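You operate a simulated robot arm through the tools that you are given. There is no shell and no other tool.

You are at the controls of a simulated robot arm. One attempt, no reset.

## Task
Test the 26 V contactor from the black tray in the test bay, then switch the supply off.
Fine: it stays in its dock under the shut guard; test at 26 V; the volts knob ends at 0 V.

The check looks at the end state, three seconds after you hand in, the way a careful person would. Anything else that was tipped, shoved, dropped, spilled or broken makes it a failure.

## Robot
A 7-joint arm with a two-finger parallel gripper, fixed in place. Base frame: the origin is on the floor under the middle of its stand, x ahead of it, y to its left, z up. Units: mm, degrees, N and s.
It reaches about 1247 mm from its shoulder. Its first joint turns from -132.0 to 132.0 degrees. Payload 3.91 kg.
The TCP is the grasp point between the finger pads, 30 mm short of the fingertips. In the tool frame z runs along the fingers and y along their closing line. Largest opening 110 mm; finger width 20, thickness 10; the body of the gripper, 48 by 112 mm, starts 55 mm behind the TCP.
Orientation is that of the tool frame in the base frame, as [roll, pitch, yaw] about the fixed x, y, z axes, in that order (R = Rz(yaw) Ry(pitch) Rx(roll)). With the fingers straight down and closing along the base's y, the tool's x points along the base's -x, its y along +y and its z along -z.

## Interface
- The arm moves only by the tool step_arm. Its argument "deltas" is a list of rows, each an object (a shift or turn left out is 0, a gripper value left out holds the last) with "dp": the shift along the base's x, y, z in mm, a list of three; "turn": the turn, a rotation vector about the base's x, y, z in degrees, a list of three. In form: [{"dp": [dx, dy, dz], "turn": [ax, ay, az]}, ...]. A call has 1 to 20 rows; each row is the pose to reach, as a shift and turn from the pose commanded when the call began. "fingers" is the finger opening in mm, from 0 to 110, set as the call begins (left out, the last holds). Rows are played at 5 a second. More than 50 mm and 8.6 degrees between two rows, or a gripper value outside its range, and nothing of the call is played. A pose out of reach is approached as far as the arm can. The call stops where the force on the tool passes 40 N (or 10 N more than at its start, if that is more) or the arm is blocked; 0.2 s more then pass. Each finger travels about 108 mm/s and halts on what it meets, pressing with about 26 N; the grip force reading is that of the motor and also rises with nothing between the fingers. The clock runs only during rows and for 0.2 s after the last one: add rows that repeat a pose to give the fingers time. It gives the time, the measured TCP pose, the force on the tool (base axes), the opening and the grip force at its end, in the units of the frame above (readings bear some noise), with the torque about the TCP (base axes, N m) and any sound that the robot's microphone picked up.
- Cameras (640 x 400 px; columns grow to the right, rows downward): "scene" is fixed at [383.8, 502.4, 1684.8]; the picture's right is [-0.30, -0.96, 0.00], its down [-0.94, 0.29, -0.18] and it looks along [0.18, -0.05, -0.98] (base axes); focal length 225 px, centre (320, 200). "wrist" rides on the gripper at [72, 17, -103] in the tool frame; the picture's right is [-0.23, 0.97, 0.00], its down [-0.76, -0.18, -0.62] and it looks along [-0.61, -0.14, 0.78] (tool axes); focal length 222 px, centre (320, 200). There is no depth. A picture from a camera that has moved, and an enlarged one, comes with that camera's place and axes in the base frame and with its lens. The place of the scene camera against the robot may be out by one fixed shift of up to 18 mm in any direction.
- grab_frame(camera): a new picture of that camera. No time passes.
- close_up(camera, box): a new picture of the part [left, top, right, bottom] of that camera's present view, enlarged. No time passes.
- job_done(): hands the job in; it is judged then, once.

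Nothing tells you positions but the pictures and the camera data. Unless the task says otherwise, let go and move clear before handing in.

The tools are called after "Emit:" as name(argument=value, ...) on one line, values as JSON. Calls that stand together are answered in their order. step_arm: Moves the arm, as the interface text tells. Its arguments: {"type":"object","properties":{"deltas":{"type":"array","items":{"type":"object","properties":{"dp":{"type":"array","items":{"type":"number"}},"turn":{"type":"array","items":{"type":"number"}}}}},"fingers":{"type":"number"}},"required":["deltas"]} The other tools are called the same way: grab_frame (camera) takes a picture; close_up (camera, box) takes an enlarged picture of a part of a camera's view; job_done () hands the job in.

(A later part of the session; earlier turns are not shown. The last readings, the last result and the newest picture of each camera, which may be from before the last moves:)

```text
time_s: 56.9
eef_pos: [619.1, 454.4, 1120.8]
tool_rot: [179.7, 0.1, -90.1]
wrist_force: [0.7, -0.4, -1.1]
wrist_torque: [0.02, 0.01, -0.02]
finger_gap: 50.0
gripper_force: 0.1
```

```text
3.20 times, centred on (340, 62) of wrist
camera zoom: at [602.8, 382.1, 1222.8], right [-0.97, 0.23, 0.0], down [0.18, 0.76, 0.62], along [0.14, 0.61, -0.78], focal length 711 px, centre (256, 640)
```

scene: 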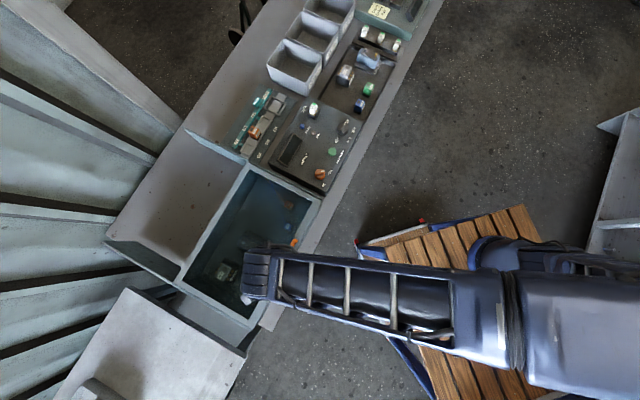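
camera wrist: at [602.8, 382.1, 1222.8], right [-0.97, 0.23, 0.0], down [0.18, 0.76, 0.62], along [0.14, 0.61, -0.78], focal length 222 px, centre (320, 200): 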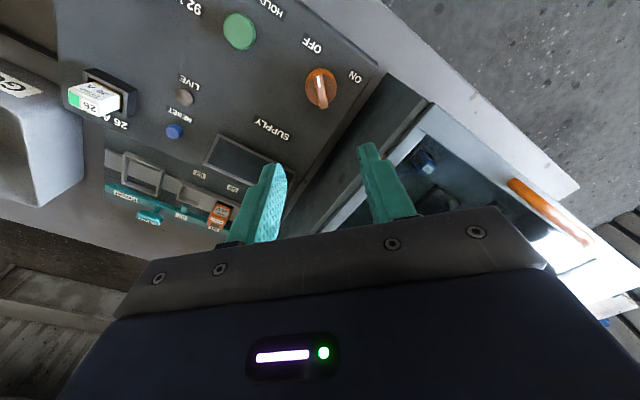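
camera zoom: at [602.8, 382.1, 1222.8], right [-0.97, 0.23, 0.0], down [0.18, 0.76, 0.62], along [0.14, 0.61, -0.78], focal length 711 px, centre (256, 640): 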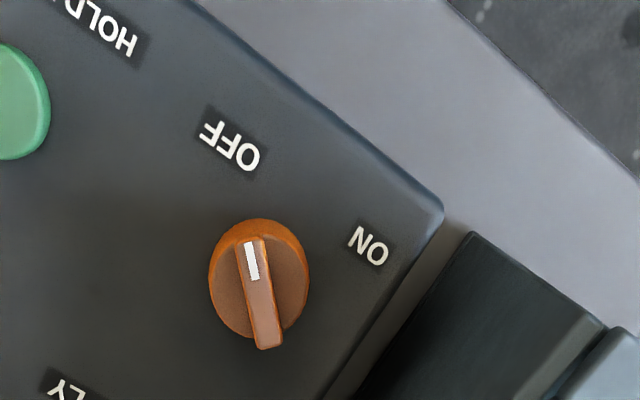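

The pointer is at OFF, with the bar centred near (614.7, 438). ON is about 90° clockwise. I'll move above the knob and lower for an exact look.

Emit:
step_arm(deltas=[{"dp": [-2, -8, -35], "turn": [0, 0, -1]}, {"dp": [-4.4, -16.4, -70], "turn": [0, 0, -2]}, {"dp": [-4.4, -16.4, -70], "turn": [0, 0, -2]}], fingers=40)

Emit:
grab_frame(camera="wrist")

Emit:
close_up(camera="wrist", box=[260, 70, 380, 145])

Emit:
close_up(camera="scene", box=[270, 130, 370, 200])

```text
time_s: 57.7
eef_pos: [613.5, 437.7, 1052.1]
tool_rot: [179.7, 0.1, -92.2]
wrist_force: [-0.3, -0.1, 0.5]
wrist_torque: [0.0, -0.02, 0.05]
finger_gap: 40.1
gripper_force: 0.0
```

```text
taken
camera wrist: at [595.7, 365.9, 1152.9], right [-0.96, 0.27, 0.01], down [0.21, 0.75, 0.62], along [0.16, 0.6, -0.78], focal length 222 px, centre (320, 200)
```

wrist: 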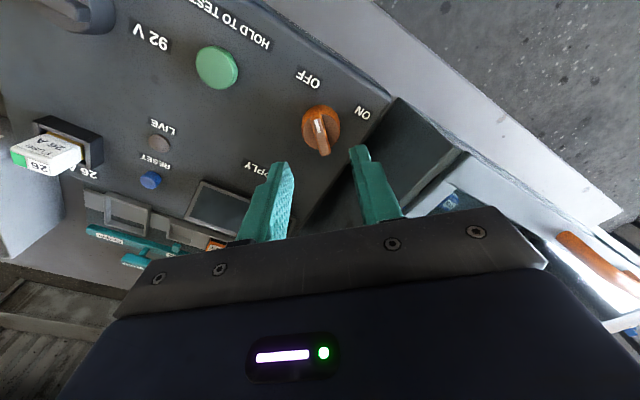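

```text
5.33 times, centred on (320, 108) of wrist
camera zoom: at [595.7, 365.9, 1152.9], right [-0.96, 0.27, 0.01], down [0.21, 0.75, 0.62], along [0.16, 0.6, -0.78], focal length 1185 px, centre (320, 693)
```

zoom: 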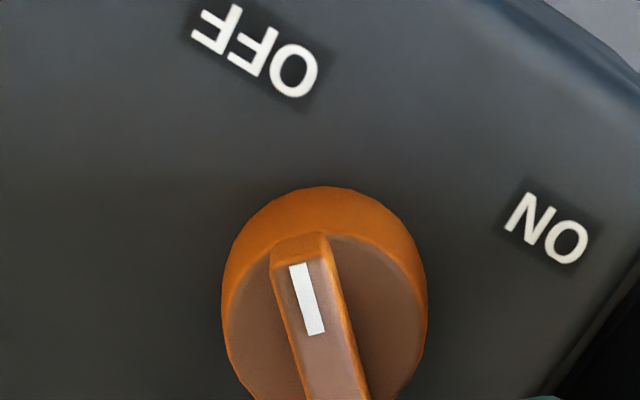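

```text
5.71 times, centred on (320, 165) of scene
camera zoom: at [383.8, 502.4, 1684.8], right [-0.3, -0.96, 0.0], down [-0.94, 0.29, -0.18], along [0.18, -0.05, -0.98], focal length 1288 px, centre (320, 400)
```

zoom: 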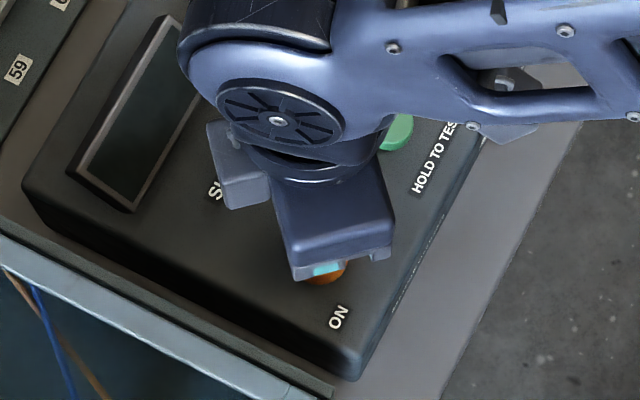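

I'll take a slightly lower crop to see the whole knob.

Emit:
close_up(camera="wrist", box=[260, 95, 380, 170])

```text
5.33 times, centred on (320, 132) of wrist
camera zoom: at [595.7, 365.9, 1152.9], right [-0.96, 0.27, 0.01], down [0.21, 0.75, 0.62], along [0.16, 0.6, -0.78], focal length 1185 px, centre (320, 560)
```

zoom: 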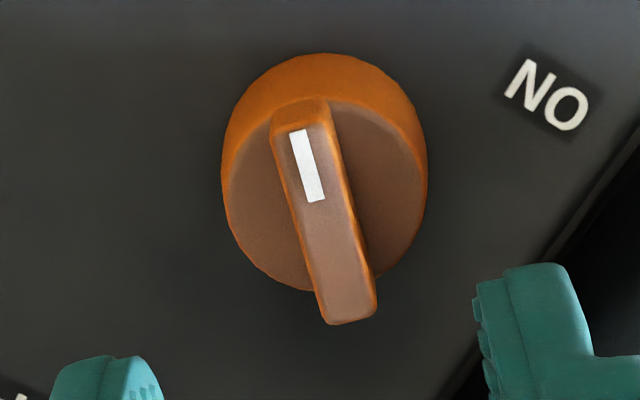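

The bar is aligned with my gripper; its axis is near (613.4, 433.1), bar top about z 988, disk top about z 975. I'll shift over it, level the tool, and lower so the fingertips straddle the bar.

Emit:
step_arm(deltas=[{"dp": [-2.1, -4, 0], "turn": [0, -0.3, 0]}, {"dp": [-2.1, -4, -15], "turn": [0, -0.3, 0]}, {"dp": [-2.1, -4, -28], "turn": [0, -0.3, 0]}, {"dp": [-2.1, -4, -36], "turn": [0, -0.3, 0]}, {"dp": [-2.1, -4, -41], "turn": [0, -0.3, 0]}, {"dp": [-2.1, -4, -41], "turn": [0, -0.3, 0]}])

Emit:
close_up(camera="wrist", box=[240, 110, 400, 210])

```text
time_s: 59.1
eef_pos: [611.6, 433.2, 1010.3]
tool_rot: [180.0, 0.0, -92.2]
wrist_force: [-0.1, -0.3, -0.3]
wrist_torque: [0.02, 0.01, -0.01]
finger_gap: 40.0
gripper_force: 0.1
```

```text
4.00 times, centred on (320, 160) of wrist
camera zoom: at [592.4, 361.9, 1112.3], right [-0.96, 0.26, 0.0], down [0.21, 0.75, 0.62], along [0.17, 0.6, -0.78], focal length 888 px, centre (320, 360)
```

zoom: 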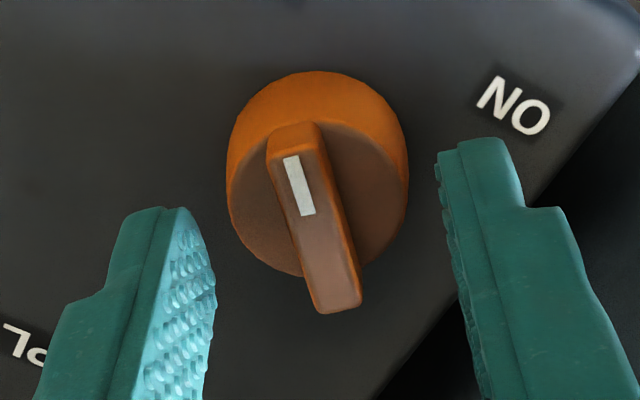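

The fingertips straddle the bar, centred within 1 mm. I'll lower 3 mm more and close on the bar.

Emit:
step_arm(deltas=[{"dp": [0, 0, -1.5]}, {"dp": [0, 0, -3]}, {"dp": [0, 0, -3]}])

Emit:
step_arm(deltas=[{"dp": [0, 0, 0]}, {"dp": [0, 0, 0]}, {"dp": [0, 0, 0]}], fingers=0)

Emit:
close_up(camera="wrist", box=[240, 110, 400, 210])

```text
time_s: 59.9
eef_pos: [611.4, 434.3, 1007.3]
tool_rot: [180.0, 0.0, -92.2]
wrist_force: [-0.6, 0.3, -1.0]
wrist_torque: [-0.03, 0.0, 0.01]
finger_gap: 40.0
gripper_force: 0.2
```

```text
time_s: 60.7
eef_pos: [610.9, 432.9, 1006.4]
tool_rot: [-180.0, 0.0, -92.3]
wrist_force: [6.4, -0.5, -0.6]
wrist_torque: [-0.07, -0.14, 0.01]
finger_gap: 8.9
gripper_force: 44.8
```

```text
4.00 times, centred on (320, 160) of wrist
camera zoom: at [593.1, 362.1, 1109.0], right [-0.96, 0.27, 0.0], down [0.21, 0.75, 0.62], along [0.17, 0.6, -0.78], focal length 888 px, centre (320, 360)
```

zoom: 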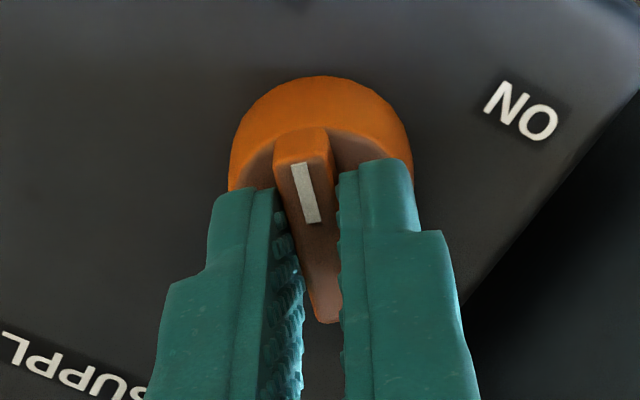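

The bar is gripped. I'll rotate clockwise in steps, first 75°, watching the torque.

Emit:
step_arm(deltas=[{"dp": [0.5, 0, 0], "turn": [0, 0, -7.5]}, {"dp": [0.5, 0, 0], "turn": [0, 0, -15]}, {"dp": [0.5, 0, 0], "turn": [0, 0, -22.5]}, {"dp": [0.5, 0, 0], "turn": [0, 0, -30]}, {"dp": [0.5, 0, 0], "turn": [0, 0, -37.5]}, {"dp": [0.5, 0, 0], "turn": [0, 0, -45]}, {"dp": [0.5, 0, 0], "turn": [0, 0, -52.5]}, {"dp": [0.5, 0, 0], "turn": [0, 0, -60]}, {"dp": [0.5, 0, 0], "turn": [0, 0, -67.5]}, {"dp": [0.5, 0, 0], "turn": [0, 0, -75]}])

Emit:
close_up(camera="wrist", box=[220, 80, 420, 210])

Emit:
close_up(camera="scene", box=[265, 90, 365, 195])

```text
time_s: 62.9
eef_pos: [610.0, 434.9, 1007.9]
tool_rot: [179.9, 0.0, -167.4]
wrist_force: [-9.9, 6.6, -4.3]
wrist_torque: [0.09, 0.58, 0.02]
finger_gap: 9.2
gripper_force: 45.4
```

```text
3.08 times, centred on (320, 145) of wrist
camera zoom: at [537.5, 435.2, 1109.1], right [0.01, 1.0, 0.0], down [0.78, -0.01, 0.62], along [0.62, 0.0, -0.78], focal length 684 px, centre (320, 369)
```

zoom: 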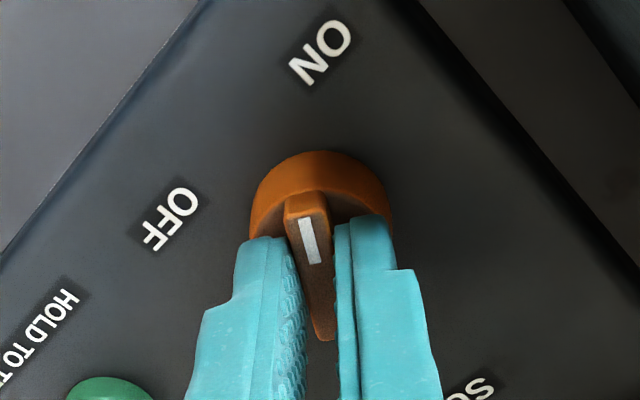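

```text
3.81 times, centred on (315, 142) of scene
camera zoom: at [383.8, 502.4, 1684.8], right [-0.3, -0.96, 0.0], down [-0.94, 0.29, -0.18], along [0.18, -0.05, -0.98], focal length 859 px, centre (339, 419)
```

zoom: 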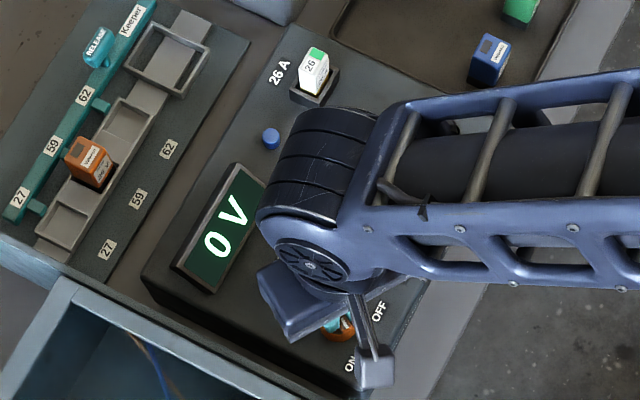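

The display lit up showing 0 V, so the supply is on. I'll finish the turn to line the pointer up with ON, easing the side load.

Emit:
step_arm(deltas=[{"dp": [-0.4, 0.3, 0], "turn": [0, 0, -5]}, {"dp": [-0.8, 0.5, 0], "turn": [0, 0, -10]}, {"dp": [-0.8, 0.5, 0], "turn": [0, 0, -14]}, {"dp": [-0.8, 0.5, 0], "turn": [0, 0, -14]}])

Emit:
close_up(camera="wrist", box=[220, 80, 420, 210])

Emit:
close_up(camera="scene", box=[265, 90, 365, 195])

```text
time_s: 63.9
eef_pos: [609.5, 435.4, 1006.3]
tool_rot: [180.0, 0.1, 178.6]
wrist_force: [-6.3, 10.8, -4.9]
wrist_torque: [0.29, 0.22, 0.27]
finger_gap: 9.2
gripper_force: 45.0
```

```text
3.08 times, centred on (320, 145) of wrist
camera zoom: at [539.7, 453.5, 1109.0], right [0.25, 0.97, 0.0], down [0.76, -0.19, 0.62], along [0.6, -0.15, -0.78], focal length 684 px, centre (320, 369)
```

zoom: 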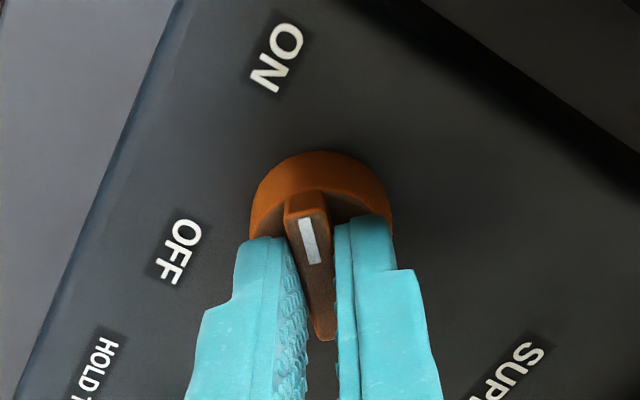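

```text
3.81 times, centred on (315, 142) of scene
camera zoom: at [383.8, 502.4, 1684.8], right [-0.3, -0.96, 0.0], down [-0.94, 0.29, -0.18], along [0.18, -0.05, -0.98], focal length 859 px, centre (339, 419)
```

zoom: 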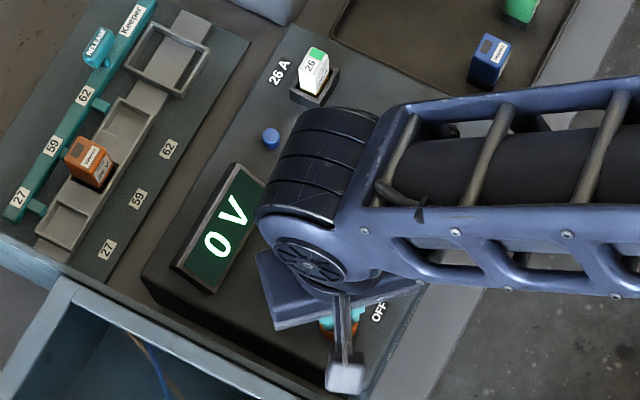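

The pointer is at ON. I'll release and rise, then move to the volts knob.

Emit:
step_arm(deltas=[{"dp": [0, 0, 0]}, {"dp": [0, 0, 0]}, {"dp": [0, 0, 15]}, {"dp": [0, 0, 50]}, {"dp": [0, 0, 90]}], fingers=40)

Emit:
grab_frame(camera="wrist")

Emit:
close_up(camera="wrist", box=[220, 20, 420, 150])

```text
time_s: 65.1
eef_pos: [610.4, 434.5, 1096.9]
tool_rot: [180.0, 0.1, 178.8]
wrist_force: [0.0, 0.2, -0.9]
wrist_torque: [0.0, -0.01, 0.05]
finger_gap: 39.9
gripper_force: 0.0
```

```text
taken
camera wrist: at [540.0, 453.5, 1199.2], right [0.25, 0.97, 0.0], down [0.76, -0.19, 0.62], along [0.6, -0.16, -0.78], focal length 222 px, centre (320, 200)
```

wrist: 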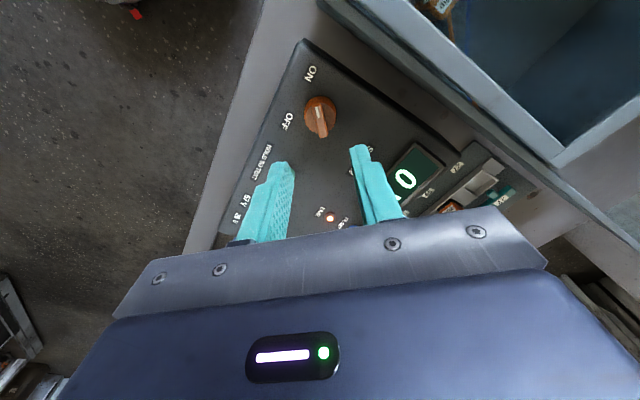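

```text
3.08 times, centred on (320, 85) of wrist
camera zoom: at [540.0, 453.5, 1199.2], right [0.25, 0.97, 0.0], down [0.76, -0.19, 0.62], along [0.6, -0.16, -0.78], focal length 684 px, centre (320, 554)
```

zoom: 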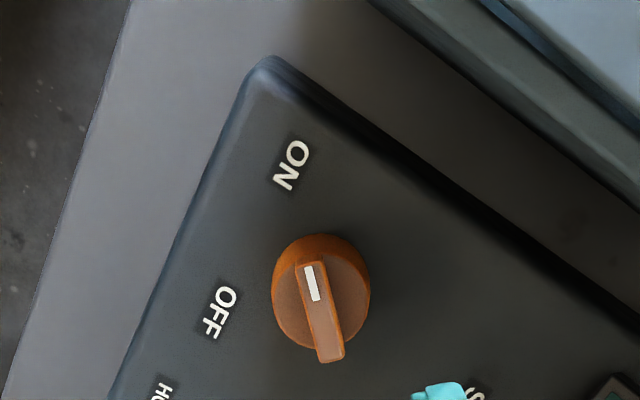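

The supply is ON with the LIVE lamp lit. Next, I'll go above the volts knob (about (737, 316)) with the gripper turned to match its bar.

Emit:
step_arm(deltas=[{"dp": [21, -20, 0], "turn": [0, 0, -7.5]}, {"dp": [42, -40, 0], "turn": [0, 0, -15]}, {"dp": [63, -59, 0], "turn": [0, 0, -22.5]}, {"dp": [84, -79, 0], "turn": [0, 0, -30]}, {"dp": [105, -99, 0], "turn": [0, 0, -37.5]}, {"dp": [127, -118, 0], "turn": [0, 0, -45]}, {"dp": [127, -118, 0], "turn": [0, 0, -45]}])

Emit:
grab_frame(camera="wrist")

Emit:
close_up(camera="wrist", box=[240, 50, 400, 150])

```text
time_s: 66.7
eef_pos: [738.1, 316.8, 1097.3]
tool_rot: [180.0, 0.0, 133.6]
wrist_force: [0.6, -0.8, 0.0]
wrist_torque: [0.02, 0.04, -0.01]
finger_gap: 39.9
gripper_force: 0.1
```

```text
taken
camera wrist: at [702.1, 380.4, 1199.4], right [0.86, 0.51, 0.0], down [0.4, -0.67, 0.62], along [0.32, -0.54, -0.78], focal length 222 px, centre (320, 200)
```

wrist: 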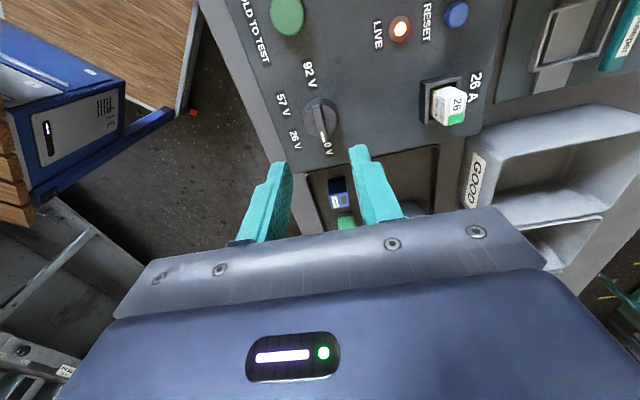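

```text
4.00 times, centred on (320, 100) of wrist
camera zoom: at [702.1, 380.4, 1199.4], right [0.86, 0.51, 0.0], down [0.4, -0.67, 0.62], along [0.32, -0.54, -0.78], focal length 888 px, centre (320, 600)
```

zoom: 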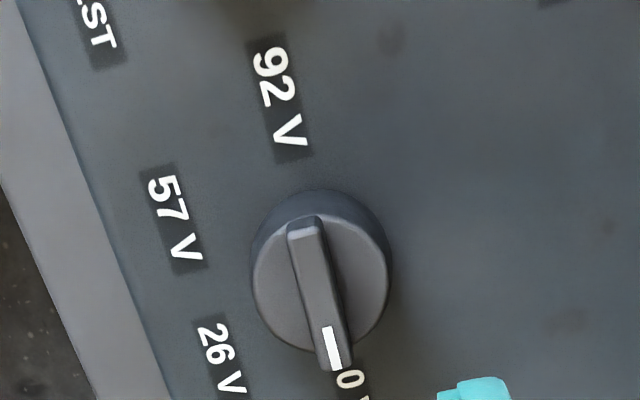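

The bar lines up with the gripper. Before gripping I'll check, in free air above the knob, that the arm can make the −60° turn.

Emit:
step_arm(deltas=[{"dp": [1.6, -2.2, 0], "turn": [0, 0, -8]}, {"dp": [1.6, -2.2, 0], "turn": [0, 0, -16]}, {"dp": [1.6, -2.2, 0], "turn": [0, 0, -24]}, {"dp": [1.6, -2.2, 0], "turn": [0, 0, -32]}, {"dp": [1.6, -2.2, 0], "turn": [0, 0, -40]}, {"dp": [1.6, -2.2, 0], "turn": [0, 0, -48]}, {"dp": [1.6, -2.2, 0], "turn": [0, 0, -56]}, {"dp": [1.6, -2.2, 0], "turn": [0, 0, -62]}])

Emit:
grab_frame(camera="wrist")

Emit:
grab_frame(camera="scene")

```text
time_s: 68.5
eef_pos: [739.5, 313.2, 1096.3]
tool_rot: [-180.0, 0.0, 71.6]
wrist_force: [-0.1, 0.5, -0.3]
wrist_torque: [0.0, 0.01, 0.03]
finger_gap: 40.1
gripper_force: 0.2
```

```text
taken
camera wrist: at [779.5, 377.8, 1199.2], right [0.85, -0.52, 0.0], down [-0.41, -0.67, 0.62], along [-0.33, -0.53, -0.78], focal length 222 px, centre (320, 200)
```

wrist: 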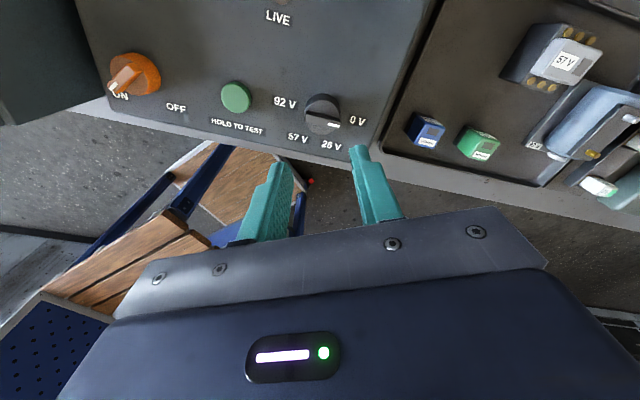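

```text
taken
```

scene: 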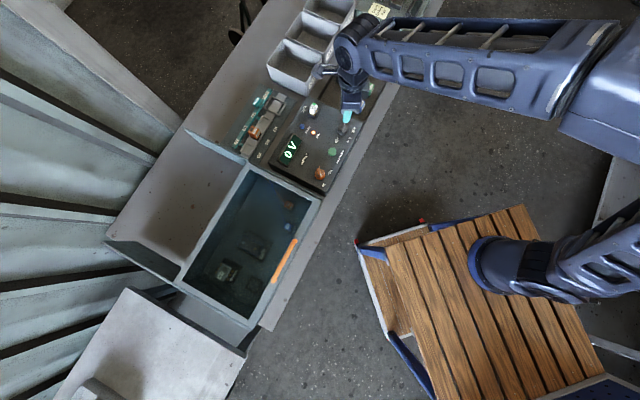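

The turn is reachable. I'll take a close look from this side to triangulate the knob height.

Emit:
close_up(camera="wrist", box=[240, 60, 400, 160])

```text
4.00 times, centred on (320, 110) of wrist
camera zoom: at [779.5, 377.8, 1199.2], right [0.85, -0.52, 0.0], down [-0.41, -0.67, 0.62], along [-0.33, -0.53, -0.78], focal length 888 px, centre (320, 560)
```

zoom: 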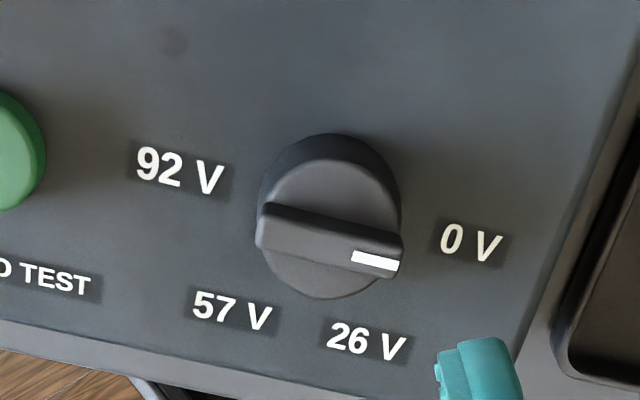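

The volts-knob axis is near (741.8, 312.5) with bar top about z 982 and disk about z 970. I'll rotate back to the bar's direction, centre, and lower over it.

Emit:
step_arm(deltas=[{"dp": [1.1, -2.2, 0], "turn": [0, 0, 8]}, {"dp": [1.1, -2.2, 0], "turn": [0, 0, 16]}, {"dp": [1.1, -2.2, 0], "turn": [0, 0, 24]}, {"dp": [1.1, -2.2, 0], "turn": [0, 0, 32]}, {"dp": [1.1, -2.2, 0], "turn": [0, 0, 40]}, {"dp": [1.1, -2.2, 0], "turn": [0, 0, 48]}, {"dp": [1.1, -2.2, 0], "turn": [0, 0, 56]}, {"dp": [1.1, -2.2, 0], "turn": [0, 0, 62]}, {"dp": [1.1, -2.2, -30], "turn": [0, 0, 62]}, {"dp": [1.1, -2.2, -60], "turn": [0, 0, 62]}, {"dp": [1.1, -2.2, -78], "turn": [0, 0, 62]}, {"dp": [1.1, -2.2, -88], "turn": [0, 0, 62]}, {"dp": [1.1, -2.2, -88], "turn": [0, 0, 62]}])

Emit:
close_up(camera="wrist", box=[240, 110, 400, 210])

```text
time_s: 71.3
eef_pos: [740.6, 311.2, 1009.5]
tool_rot: [179.9, 0.0, 133.8]
wrist_force: [-0.1, 0.0, 0.1]
wrist_torque: [0.0, -0.02, -0.01]
finger_gap: 39.9
gripper_force: 0.0
```

```text
4.00 times, centred on (320, 160) of wrist
camera zoom: at [703.8, 375.9, 1111.3], right [0.86, 0.51, 0.0], down [0.4, -0.67, 0.62], along [0.32, -0.54, -0.78], focal length 888 px, centre (320, 360)
```

zoom: 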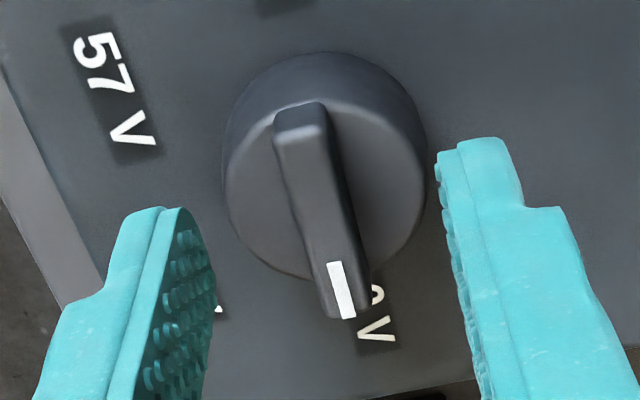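

Centred over the bar. I'll lower 2.5 mm more, close on it and check.

Emit:
step_arm(deltas=[{"dp": [0.3, 0.3, -1.5]}, {"dp": [0.3, 0.3, -2.7]}, {"dp": [0.3, 0.3, -2.7]}])

Emit:
step_arm(deltas=[{"dp": [0, 0, 0]}, {"dp": [0, 0, 0]}, {"dp": [0, 0, 0]}], fingers=0)

Emit:
close_up(camera="wrist", box=[240, 110, 400, 210])

```text
time_s: 72.1
eef_pos: [740.0, 311.9, 1006.8]
tool_rot: [180.0, -0.1, 133.9]
wrist_force: [0.0, -0.5, 0.0]
wrist_torque: [-0.01, -0.02, 0.01]
finger_gap: 40.2
gripper_force: 0.0
```

```text
time_s: 72.9
eef_pos: [741.4, 313.4, 1005.3]
tool_rot: [-180.0, 0.0, 133.8]
wrist_force: [10.7, 6.4, -0.8]
wrist_torque: [0.14, -0.3, 0.01]
finger_gap: 9.1
gripper_force: 45.3
```

```text
4.00 times, centred on (320, 160) of wrist
camera zoom: at [704.3, 376.6, 1108.4], right [0.86, 0.51, 0.0], down [0.4, -0.67, 0.62], along [0.32, -0.54, -0.78], focal length 888 px, centre (320, 360)
```

zoom: 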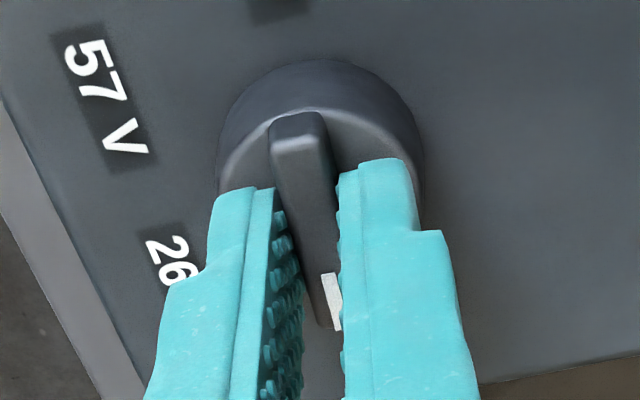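

Gripped (9 mm). I'll turn clockwise by 60° to 26 V and read the display.

Emit:
step_arm(deltas=[{"dp": [0.6, 0.5, 0], "turn": [0, 0, -6]}, {"dp": [0.6, 0.5, 0], "turn": [0, 0, -13]}, {"dp": [0.6, 0.5, 0], "turn": [0, 0, -20]}, {"dp": [0.6, 0.5, 0], "turn": [0, 0, -27]}, {"dp": [0.6, 0.5, 0], "turn": [0, 0, -34]}, {"dp": [0.6, 0.5, 0], "turn": [0, 0, -41]}, {"dp": [0.6, 0.5, 0], "turn": [0, 0, -48]}, {"dp": [0.6, 0.5, 0], "turn": [0, 0, -54]}, {"dp": [0.6, 0.5, 0], "turn": [0, 0, -60]}, {"dp": [0.6, 0.5, 0], "turn": [0, 0, -60]}])

Emit:
close_up(camera="wrist", box=[240, 90, 400, 210])

Emit:
close_up(camera="scene", box=[265, 90, 365, 195])

```text
time_s: 75.1
eef_pos: [740.1, 312.6, 1005.3]
tool_rot: [180.0, 0.1, 73.7]
wrist_force: [-2.5, -7.6, 2.3]
wrist_torque: [-0.76, 0.23, 0.02]
finger_gap: 8.8
gripper_force: 45.1
```

```text
3.33 times, centred on (320, 150) of wrist
camera zoom: at [779.0, 377.5, 1108.3], right [0.87, -0.49, 0.0], down [-0.38, -0.68, 0.62], along [-0.31, -0.54, -0.78], focal length 740 px, centre (320, 367)
```

zoom: 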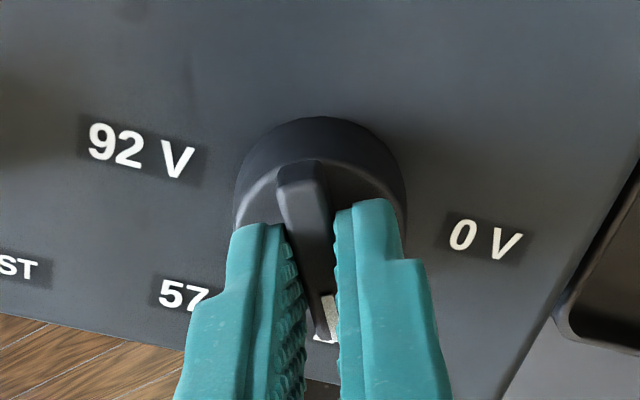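

```text
3.81 times, centred on (315, 142) of scene
camera zoom: at [383.8, 502.4, 1684.8], right [-0.3, -0.96, 0.0], down [-0.94, 0.29, -0.18], along [0.18, -0.05, -0.98], focal length 859 px, centre (339, 419)
```

zoom: 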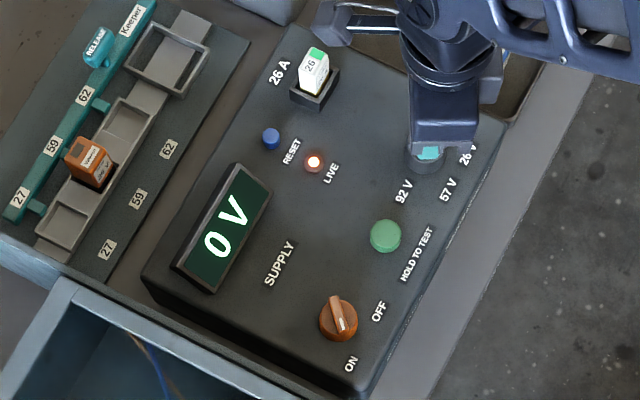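

The knob has turned to the 26 V position, though the display still shows 0 V; it may only show output during the test. I'll release and rise to check the pointer.

Emit:
step_arm(deltas=[{"dp": [0, 0, 0]}, {"dp": [0, 0, 0]}, {"dp": [0, 0, 15]}, {"dp": [0, 0, 50]}, {"dp": [0, 0, 90]}], fingers=40)

Emit:
close_up(camera="wrist", box=[240, 60, 400, 160])

Emit:
close_up(camera="scene", box=[265, 90, 365, 195])

```text
time_s: 76.3
eef_pos: [740.9, 313.5, 1096.3]
tool_rot: [-180.0, 0.0, 73.8]
wrist_force: [1.1, 0.7, -0.6]
wrist_torque: [-0.02, 0.03, -0.02]
finger_gap: 39.8
gripper_force: 0.0
```

```text
4.00 times, centred on (320, 110) of wrist
camera zoom: at [778.8, 378.4, 1198.2], right [0.87, -0.49, 0.0], down [-0.38, -0.68, 0.62], along [-0.31, -0.54, -0.78], focal length 888 px, centre (320, 560)
```

zoom: 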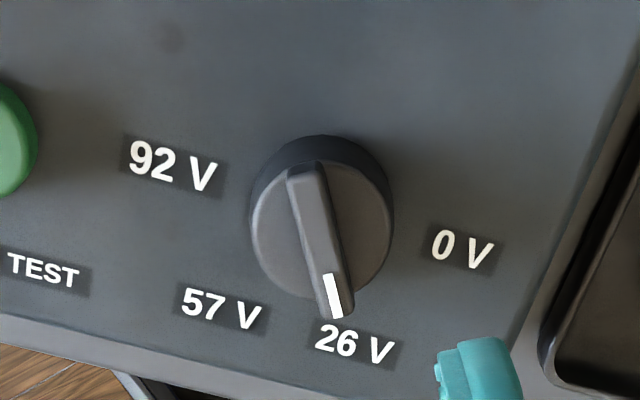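

```text
3.81 times, centred on (315, 142) of scene
camera zoom: at [383.8, 502.4, 1684.8], right [-0.3, -0.96, 0.0], down [-0.94, 0.29, -0.18], along [0.18, -0.05, -0.98], focal length 859 px, centre (339, 419)
```

zoom: 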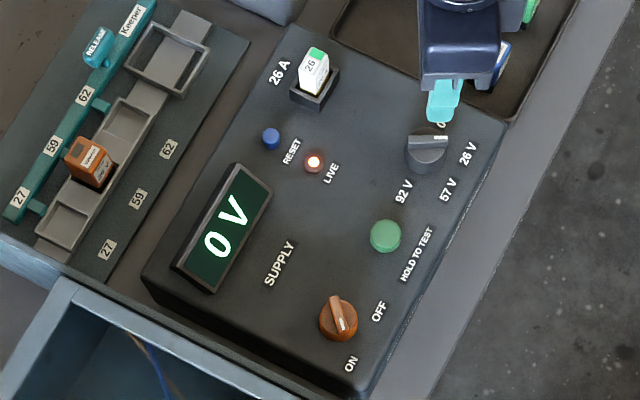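

The pointer is at 26 V. Next is the green HOLD TO TEST button near (675, 370.5). I'll close the fingers, turn back and position above it.

Emit:
step_arm(deltas=[{"dp": [-8, 7, 0], "turn": [0, 0, 7.5]}, {"dp": [-16, 14, 0], "turn": [0, 0, 15]}, {"dp": [-24, 21, 0], "turn": [0, 0, 22.5]}, {"dp": [-33, 28, 0], "turn": [0, 0, 30]}, {"dp": [-41, 36, 0], "turn": [0, 0, 37.5]}, {"dp": [-50, 43, 0], "turn": [0, 0, 45]}, {"dp": [-58, 50, -10], "turn": [0, 0, 52.5]}, {"dp": [-66, 57, -25], "turn": [0, 0, 60]}, {"dp": [-66, 57, -25], "turn": [0, 0, 60]}], fingers=0)

Emit:
grab_frame(camera="wrist")

Emit:
close_up(camera="wrist", box=[240, 60, 400, 160])

```text
time_s: 78.3
eef_pos: [675.1, 370.2, 1069.9]
tool_rot: [-179.9, 0.1, 133.8]
wrist_force: [0.6, 0.4, 0.4]
wrist_torque: [0.01, -0.02, 0.01]
finger_gap: 0.0
gripper_force: 25.7
```

```text
taken
camera wrist: at [638.5, 434.3, 1173.2], right [0.86, 0.51, 0.0], down [0.4, -0.67, 0.62], along [0.32, -0.54, -0.78], focal length 222 px, centre (320, 200)
```

wrist: 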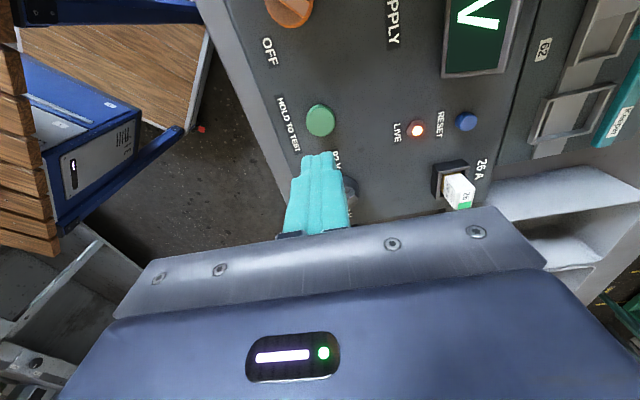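

```text
4.00 times, centred on (320, 110) of wrist
camera zoom: at [638.5, 434.3, 1173.2], right [0.86, 0.51, 0.0], down [0.4, -0.67, 0.62], along [0.32, -0.54, -0.78], focal length 888 px, centre (320, 560)
```

zoom: 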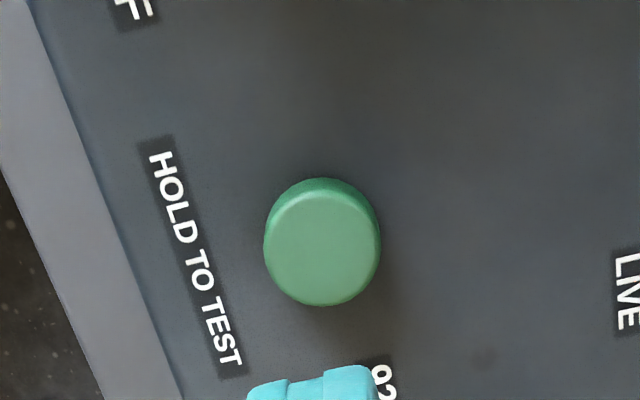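

The button is centred under the closed fingertips, with its top at about z 962. I'll descend to just above it, then press in small steps.

Emit:
step_arm(deltas=[{"dp": [0.9, 0, -30]}, {"dp": [0.9, 0, -55]}, {"dp": [0.9, 0, -68]}, {"dp": [0.9, 0, -74]}, {"dp": [0.9, 0, -74]}])

Emit:
close_up(camera="wrist", box=[240, 110, 400, 210])

```text
time_s: 79.5
eef_pos: [677.2, 369.7, 996.3]
tool_rot: [-179.9, -0.1, 133.8]
wrist_force: [-0.8, -0.5, 0.5]
wrist_torque: [-0.01, 0.02, -0.05]
finger_gap: 0.0
gripper_force: 25.8
```

```text
4.00 times, centred on (320, 160) of wrist
camera zoom: at [639.5, 434.0, 1098.8], right [0.86, 0.51, 0.0], down [0.4, -0.67, 0.62], along [0.32, -0.54, -0.78], focal length 888 px, centre (320, 360)
```

zoom: 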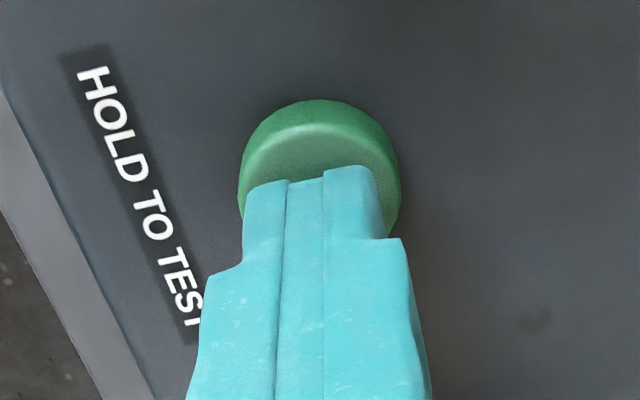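

Just above the button. I'll press down in 1 mm steps and check force and display.

Emit:
step_arm(deltas=[{"dp": [0, 0, -1]}, {"dp": [0, 0, -2]}, {"dp": [0, 0, -3]}, {"dp": [0, 0, -4]}, {"dp": [0, 0, -5]}, {"dp": [0, 0, -6]}])

Emit:
close_up(camera="scene", box=[265, 90, 365, 195])

```text
time_s: 80.9
eef_pos: [676.5, 370.2, 991.7]
tool_rot: [-180.0, -0.1, 133.8]
wrist_force: [1.4, 0.4, 6.5]
wrist_torque: [0.02, -0.04, 0.02]
finger_gap: 0.4
gripper_force: 26.2
heard: click
```

```text
3.81 times, centred on (315, 142) of scene
camera zoom: at [383.8, 502.4, 1684.8], right [-0.3, -0.96, 0.0], down [-0.94, 0.29, -0.18], along [0.18, -0.05, -0.98], focal length 859 px, centre (339, 419)
```

zoom: 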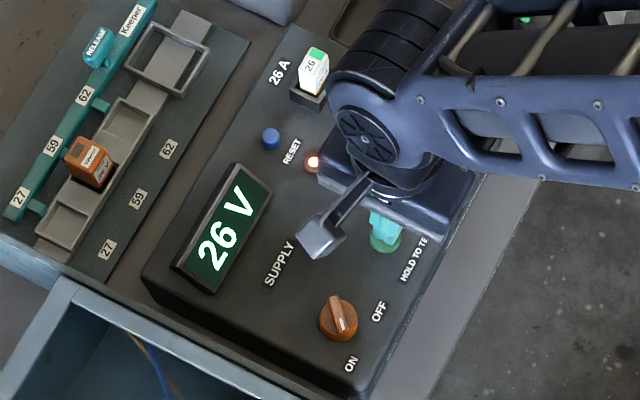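

The display now reads 26 V and I heard a click. I'll hold the button for several seconds and look at the contactor.

Emit:
step_arm(deltas=[{"dp": [0, 0, -0.5]}, {"dp": [0, 0, -1]}, {"dp": [0, 0, -1]}, {"dp": [0, 0, -1]}, {"dp": [0, 0, -1]}, {"dp": [0, 0, -1]}, {"dp": [0, 0, -1]}, {"dp": [0, 0, -1]}, {"dp": [0, 0, -1]}, {"dp": [0, 0, -1]}])

Emit:
close_up(camera="scene", box=[180, 230, 300, 320])

Emit:
close_up(camera="scene", box=[265, 90, 365, 195])

```text
time_s: 83.1
eef_pos: [677.1, 369.3, 989.4]
tool_rot: [180.0, 0.0, 133.8]
wrist_force: [3.7, 1.8, 12.8]
wrist_torque: [0.07, -0.12, 0.03]
finger_gap: 0.1
gripper_force: 25.9
```

```text
4.44 times, centred on (240, 275) of scene
camera zoom: at [383.8, 502.4, 1684.8], right [-0.3, -0.96, 0.0], down [-0.94, 0.29, -0.18], along [0.18, -0.05, -0.98], focal length 1002 px, centre (676, -133)
```

zoom: 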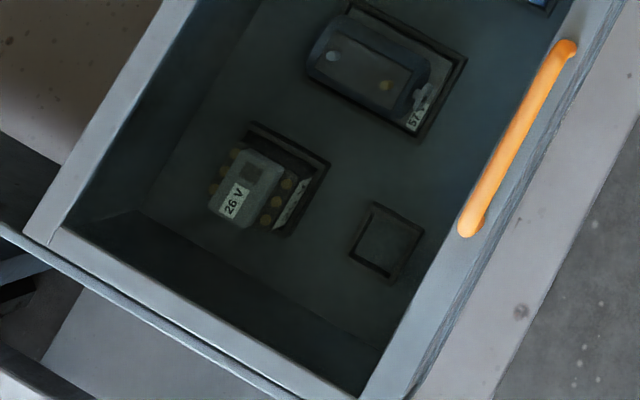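

```text
3.81 times, centred on (315, 142) of scene
camera zoom: at [383.8, 502.4, 1684.8], right [-0.3, -0.96, 0.0], down [-0.94, 0.29, -0.18], along [0.18, -0.05, -0.98], focal length 859 px, centre (339, 419)
```

zoom: 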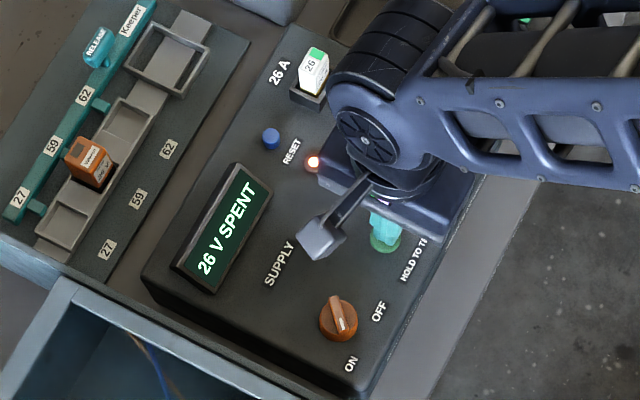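

The display reads "26 V SPENT", so the test has given its result. I'll release the button, then return the volts knob to 0 V.

Emit:
step_arm(deltas=[{"dp": [0, 0, 4]}, {"dp": [0, 0, 15]}, {"dp": [0, 0, 45]}, {"dp": [0, 0, 85]}, {"dp": [0, 0, 107]}])

Emit:
close_up(camera="scene", box=[265, 90, 365, 195])

Emit:
grab_frame(camera="wrist")

```text
time_s: 84.3
eef_pos: [676.5, 370.0, 1096.3]
tool_rot: [-179.9, 0.0, 133.7]
wrist_force: [0.5, -0.4, -0.4]
wrist_torque: [0.01, 0.04, -0.02]
finger_gap: 0.0
gripper_force: 25.9
```

```text
3.81 times, centred on (315, 142) of scene
camera zoom: at [383.8, 502.4, 1684.8], right [-0.3, -0.96, 0.0], down [-0.94, 0.29, -0.18], along [0.18, -0.05, -0.98], focal length 859 px, centre (339, 419)
```

zoom: 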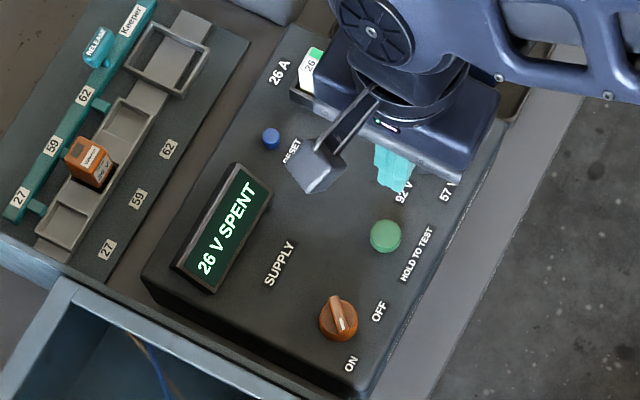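

```text
taken
camera wrist: at [639.7, 434.4, 1198.7], right [0.86, 0.51, 0.0], down [0.4, -0.67, 0.62], along [0.32, -0.54, -0.78], focal length 222 px, centre (320, 200)
```

wrist: 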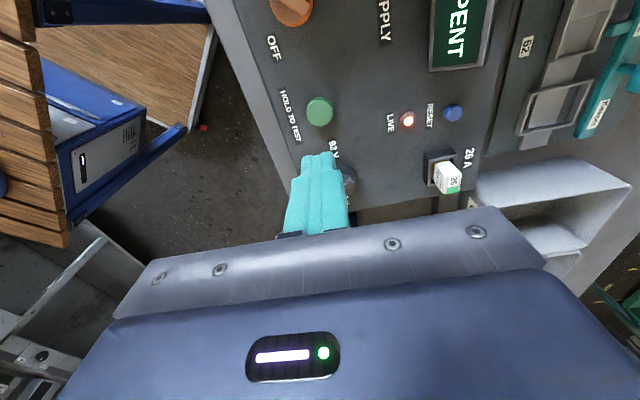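

The result stays on the display. I'll go back over the volts knob, matching the bar's 26 V direction.

Emit:
step_arm(deltas=[{"dp": [8, -7, 0], "turn": [0, 0, -7.5]}, {"dp": [16, -14, 0], "turn": [0, 0, -15]}, {"dp": [24, -21, 0], "turn": [0, 0, -22.5]}, {"dp": [33, -28, 0], "turn": [0, 0, -30]}, {"dp": [41, -36, 0], "turn": [0, 0, -37.5]}, {"dp": [50, -43, 0], "turn": [0, 0, -45]}, {"dp": [58, -50, 0], "turn": [0, 0, -52.5]}, {"dp": [65, -57.5, -1], "turn": [0, 0, -59.5]}, {"dp": [65, -57.5, -1], "turn": [0, 0, -59.5]}], fingers=40)

Emit:
close_up(camera="wrist", box=[240, 60, 400, 160])

```text
time_s: 86.3
eef_pos: [741.2, 312.9, 1095.9]
tool_rot: [179.9, 0.0, 74.2]
wrist_force: [0.1, 0.3, 0.7]
wrist_torque: [-0.01, 0.02, 0.04]
finger_gap: 40.1
gripper_force: 0.1
```

```text
4.00 times, centred on (320, 110) of wrist
camera zoom: at [778.6, 377.8, 1198.1], right [0.88, -0.48, 0.0], down [-0.38, -0.68, 0.62], along [-0.3, -0.55, -0.78], focal length 888 px, centre (320, 560)
```

zoom: 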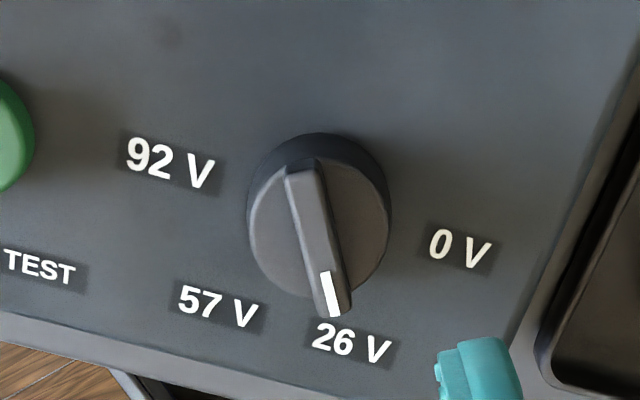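

Well centred. I'll lower over the bar and grip it.

Emit:
step_arm(deltas=[{"dp": [0, 0, -30]}, {"dp": [0, 0, -60]}, {"dp": [0, 0, -78]}, {"dp": [0, 0, -86]}, {"dp": [0, 0, -90]}, {"dp": [0, 0, -90]}])

Emit:
step_arm(deltas=[{"dp": [0, 0, 0]}, {"dp": [0, 0, 0]}, {"dp": [0, 0, 0]}], fingers=0)

Emit:
close_up(camera="wrist", box=[240, 90, 400, 210])

```text
time_s: 87.7
eef_pos: [740.9, 312.4, 1007.1]
tool_rot: [-180.0, 0.0, 74.3]
wrist_force: [-0.1, 0.4, 0.0]
wrist_torque: [-0.01, -0.03, -0.04]
finger_gap: 40.1
gripper_force: 0.2
```

```text
time_s: 88.5
eef_pos: [741.7, 312.5, 1005.1]
tool_rot: [179.9, -0.1, 74.4]
wrist_force: [-0.8, 0.8, -1.8]
wrist_torque: [0.25, -0.05, 0.0]
finger_gap: 8.8
gripper_force: 45.0
```

```text
3.33 times, centred on (320, 150) of wrist
camera zoom: at [778.2, 377.6, 1108.1], right [0.88, -0.48, 0.0], down [-0.38, -0.68, 0.62], along [-0.3, -0.55, -0.78], focal length 740 px, centre (320, 367)
```

zoom: 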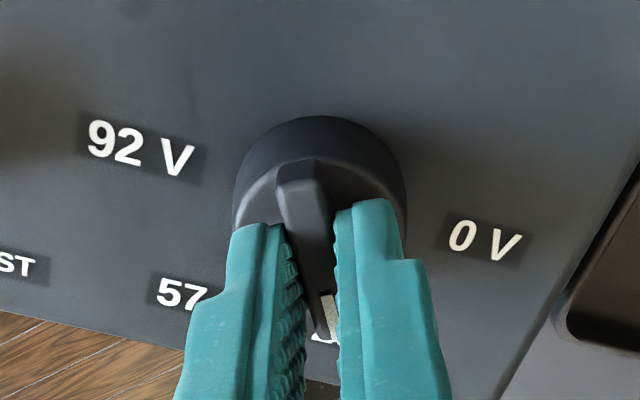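

Gripped. I'll turn counter-clockwise by 60° back to 0 V.

Emit:
step_arm(deltas=[{"dp": [0, 0, 0], "turn": [0, 0, 6]}, {"dp": [0, 0, 0], "turn": [0, 0, 13]}, {"dp": [0, 0, 0], "turn": [0, 0, 20]}, {"dp": [0, 0, 0], "turn": [0, 0, 27]}, {"dp": [0, 0, 0], "turn": [0, 0, 34]}, {"dp": [0, 0, 0], "turn": [0, 0, 41]}, {"dp": [0, 0, 0], "turn": [0, 0, 48]}, {"dp": [0, 0, 0], "turn": [0, 0, 54]}, {"dp": [0, 0, 0], "turn": [0, 0, 60]}, {"dp": [0, 0, 0], "turn": [0, 0, 60]}])

Emit:
close_up(camera="wrist", box=[240, 110, 400, 210])

Emit:
close_up(camera="scene", box=[265, 90, 365, 195])

```text
time_s: 90.7
eef_pos: [741.4, 312.2, 1006.0]
tool_rot: [180.0, 0.0, 134.3]
wrist_force: [1.4, 1.6, -9.7]
wrist_torque: [-0.23, -0.27, 0.02]
finger_gap: 8.8
gripper_force: 45.1
```

```text
4.00 times, centred on (320, 160) of wrist
camera zoom: at [704.0, 376.1, 1108.1], right [0.86, 0.52, 0.0], down [0.41, -0.67, 0.62], along [0.32, -0.53, -0.78], focal length 888 px, centre (320, 360)
```

zoom: 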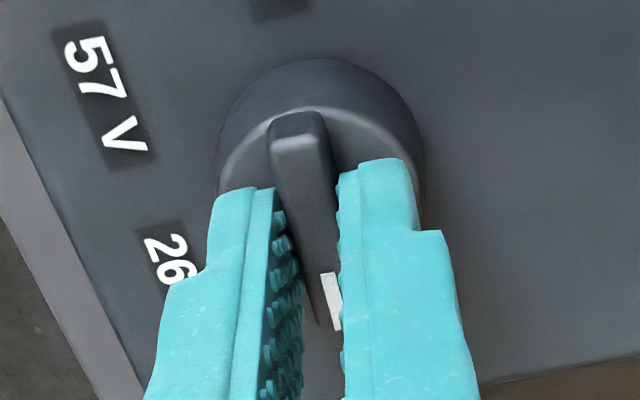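

```text
3.81 times, centred on (315, 142) of scene
camera zoom: at [383.8, 502.4, 1684.8], right [-0.3, -0.96, 0.0], down [-0.94, 0.29, -0.18], along [0.18, -0.05, -0.98], focal length 859 px, centre (339, 419)
```

zoom: 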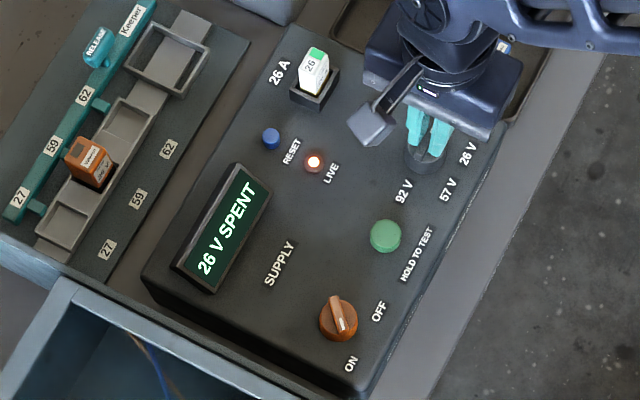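

Turned back. I'll release, rise and check the pointer is at 0 V.

Emit:
step_arm(deltas=[{"dp": [0, 0, 0]}, {"dp": [0, 0, 0]}, {"dp": [0, 0, 15]}, {"dp": [0, 0, 50]}, {"dp": [0, 0, 90]}], fingers=40)

Emit:
close_up(camera="wrist", box=[240, 50, 400, 150])

Emit:
close_up(camera="scene", box=[265, 90, 365, 195])

```text
time_s: 91.9
eef_pos: [740.9, 312.5, 1095.6]
tool_rot: [-180.0, -0.1, 134.3]
wrist_force: [0.2, 0.2, 0.3]
wrist_torque: [0.0, 0.0, 0.05]
finger_gap: 40.0
gripper_force: 0.1
```

```text
4.00 times, centred on (320, 100) of wrist
camera zoom: at [703.3, 376.0, 1197.9], right [0.86, 0.52, 0.0], down [0.41, -0.67, 0.62], along [0.32, -0.53, -0.78], focal length 888 px, centre (320, 600)
```

zoom: 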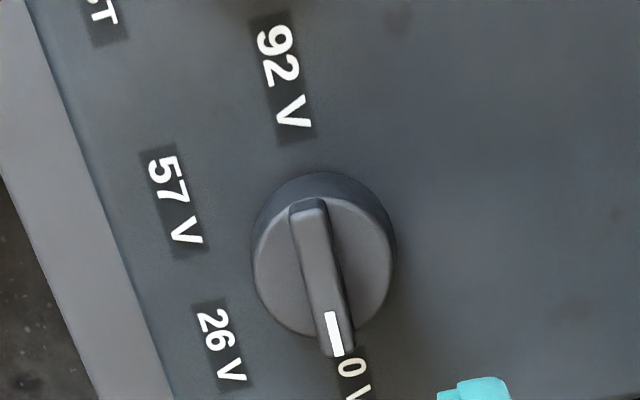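

```text
3.81 times, centred on (315, 142) of scene
camera zoom: at [383.8, 502.4, 1684.8], right [-0.3, -0.96, 0.0], down [-0.94, 0.29, -0.18], along [0.18, -0.05, -0.98], focal length 859 px, centre (339, 419)
```

zoom: 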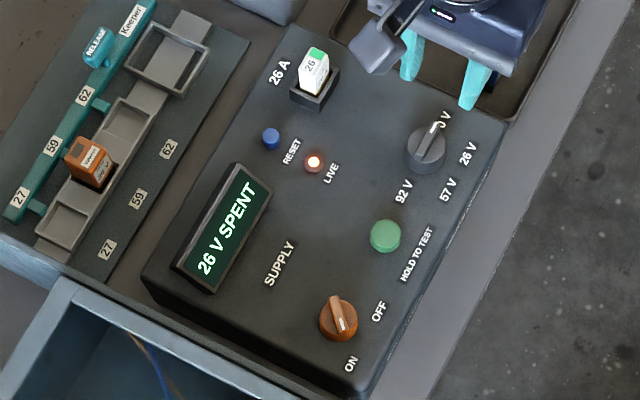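

The volts knob is back at 0 V. Now I'll return to the ON/OFF knob to switch the supply off.

Emit:
step_arm(deltas=[{"dp": [-22, 20, 0], "turn": [0, 0, 7.5]}, {"dp": [-44, 41, 0], "turn": [0, 0, 15]}, {"dp": [-66, 61, 0], "turn": [0, 0, 22.5]}, {"dp": [-88, 81, 0], "turn": [0, 0, 30]}, {"dp": [-110, 102, 0], "turn": [0, 0, 37.5]}, {"dp": [-130.6, 121.6, 0], "turn": [0, 0, 44.4]}, {"dp": [-130.6, 121.6, 0], "turn": [0, 0, 44.4]}])

Emit:
close_up(camera="wrist", box=[240, 70, 400, 170])

```text
time_s: 93.5
eef_pos: [610.4, 434.4, 1096.0]
tool_rot: [-180.0, 0.0, 178.8]
wrist_force: [-0.2, 0.1, -0.2]
wrist_torque: [-0.01, 0.01, -0.01]
finger_gap: 40.2
gripper_force: 0.1
```

```text
4.00 times, centred on (320, 120) of wrist
camera zoom: at [539.3, 452.5, 1198.0], right [0.25, 0.97, 0.0], down [0.76, -0.19, 0.62], along [0.6, -0.15, -0.78], focal length 888 px, centre (320, 520)
```

zoom: 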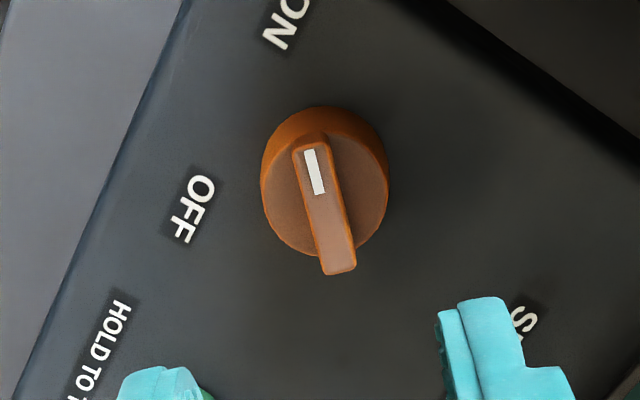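

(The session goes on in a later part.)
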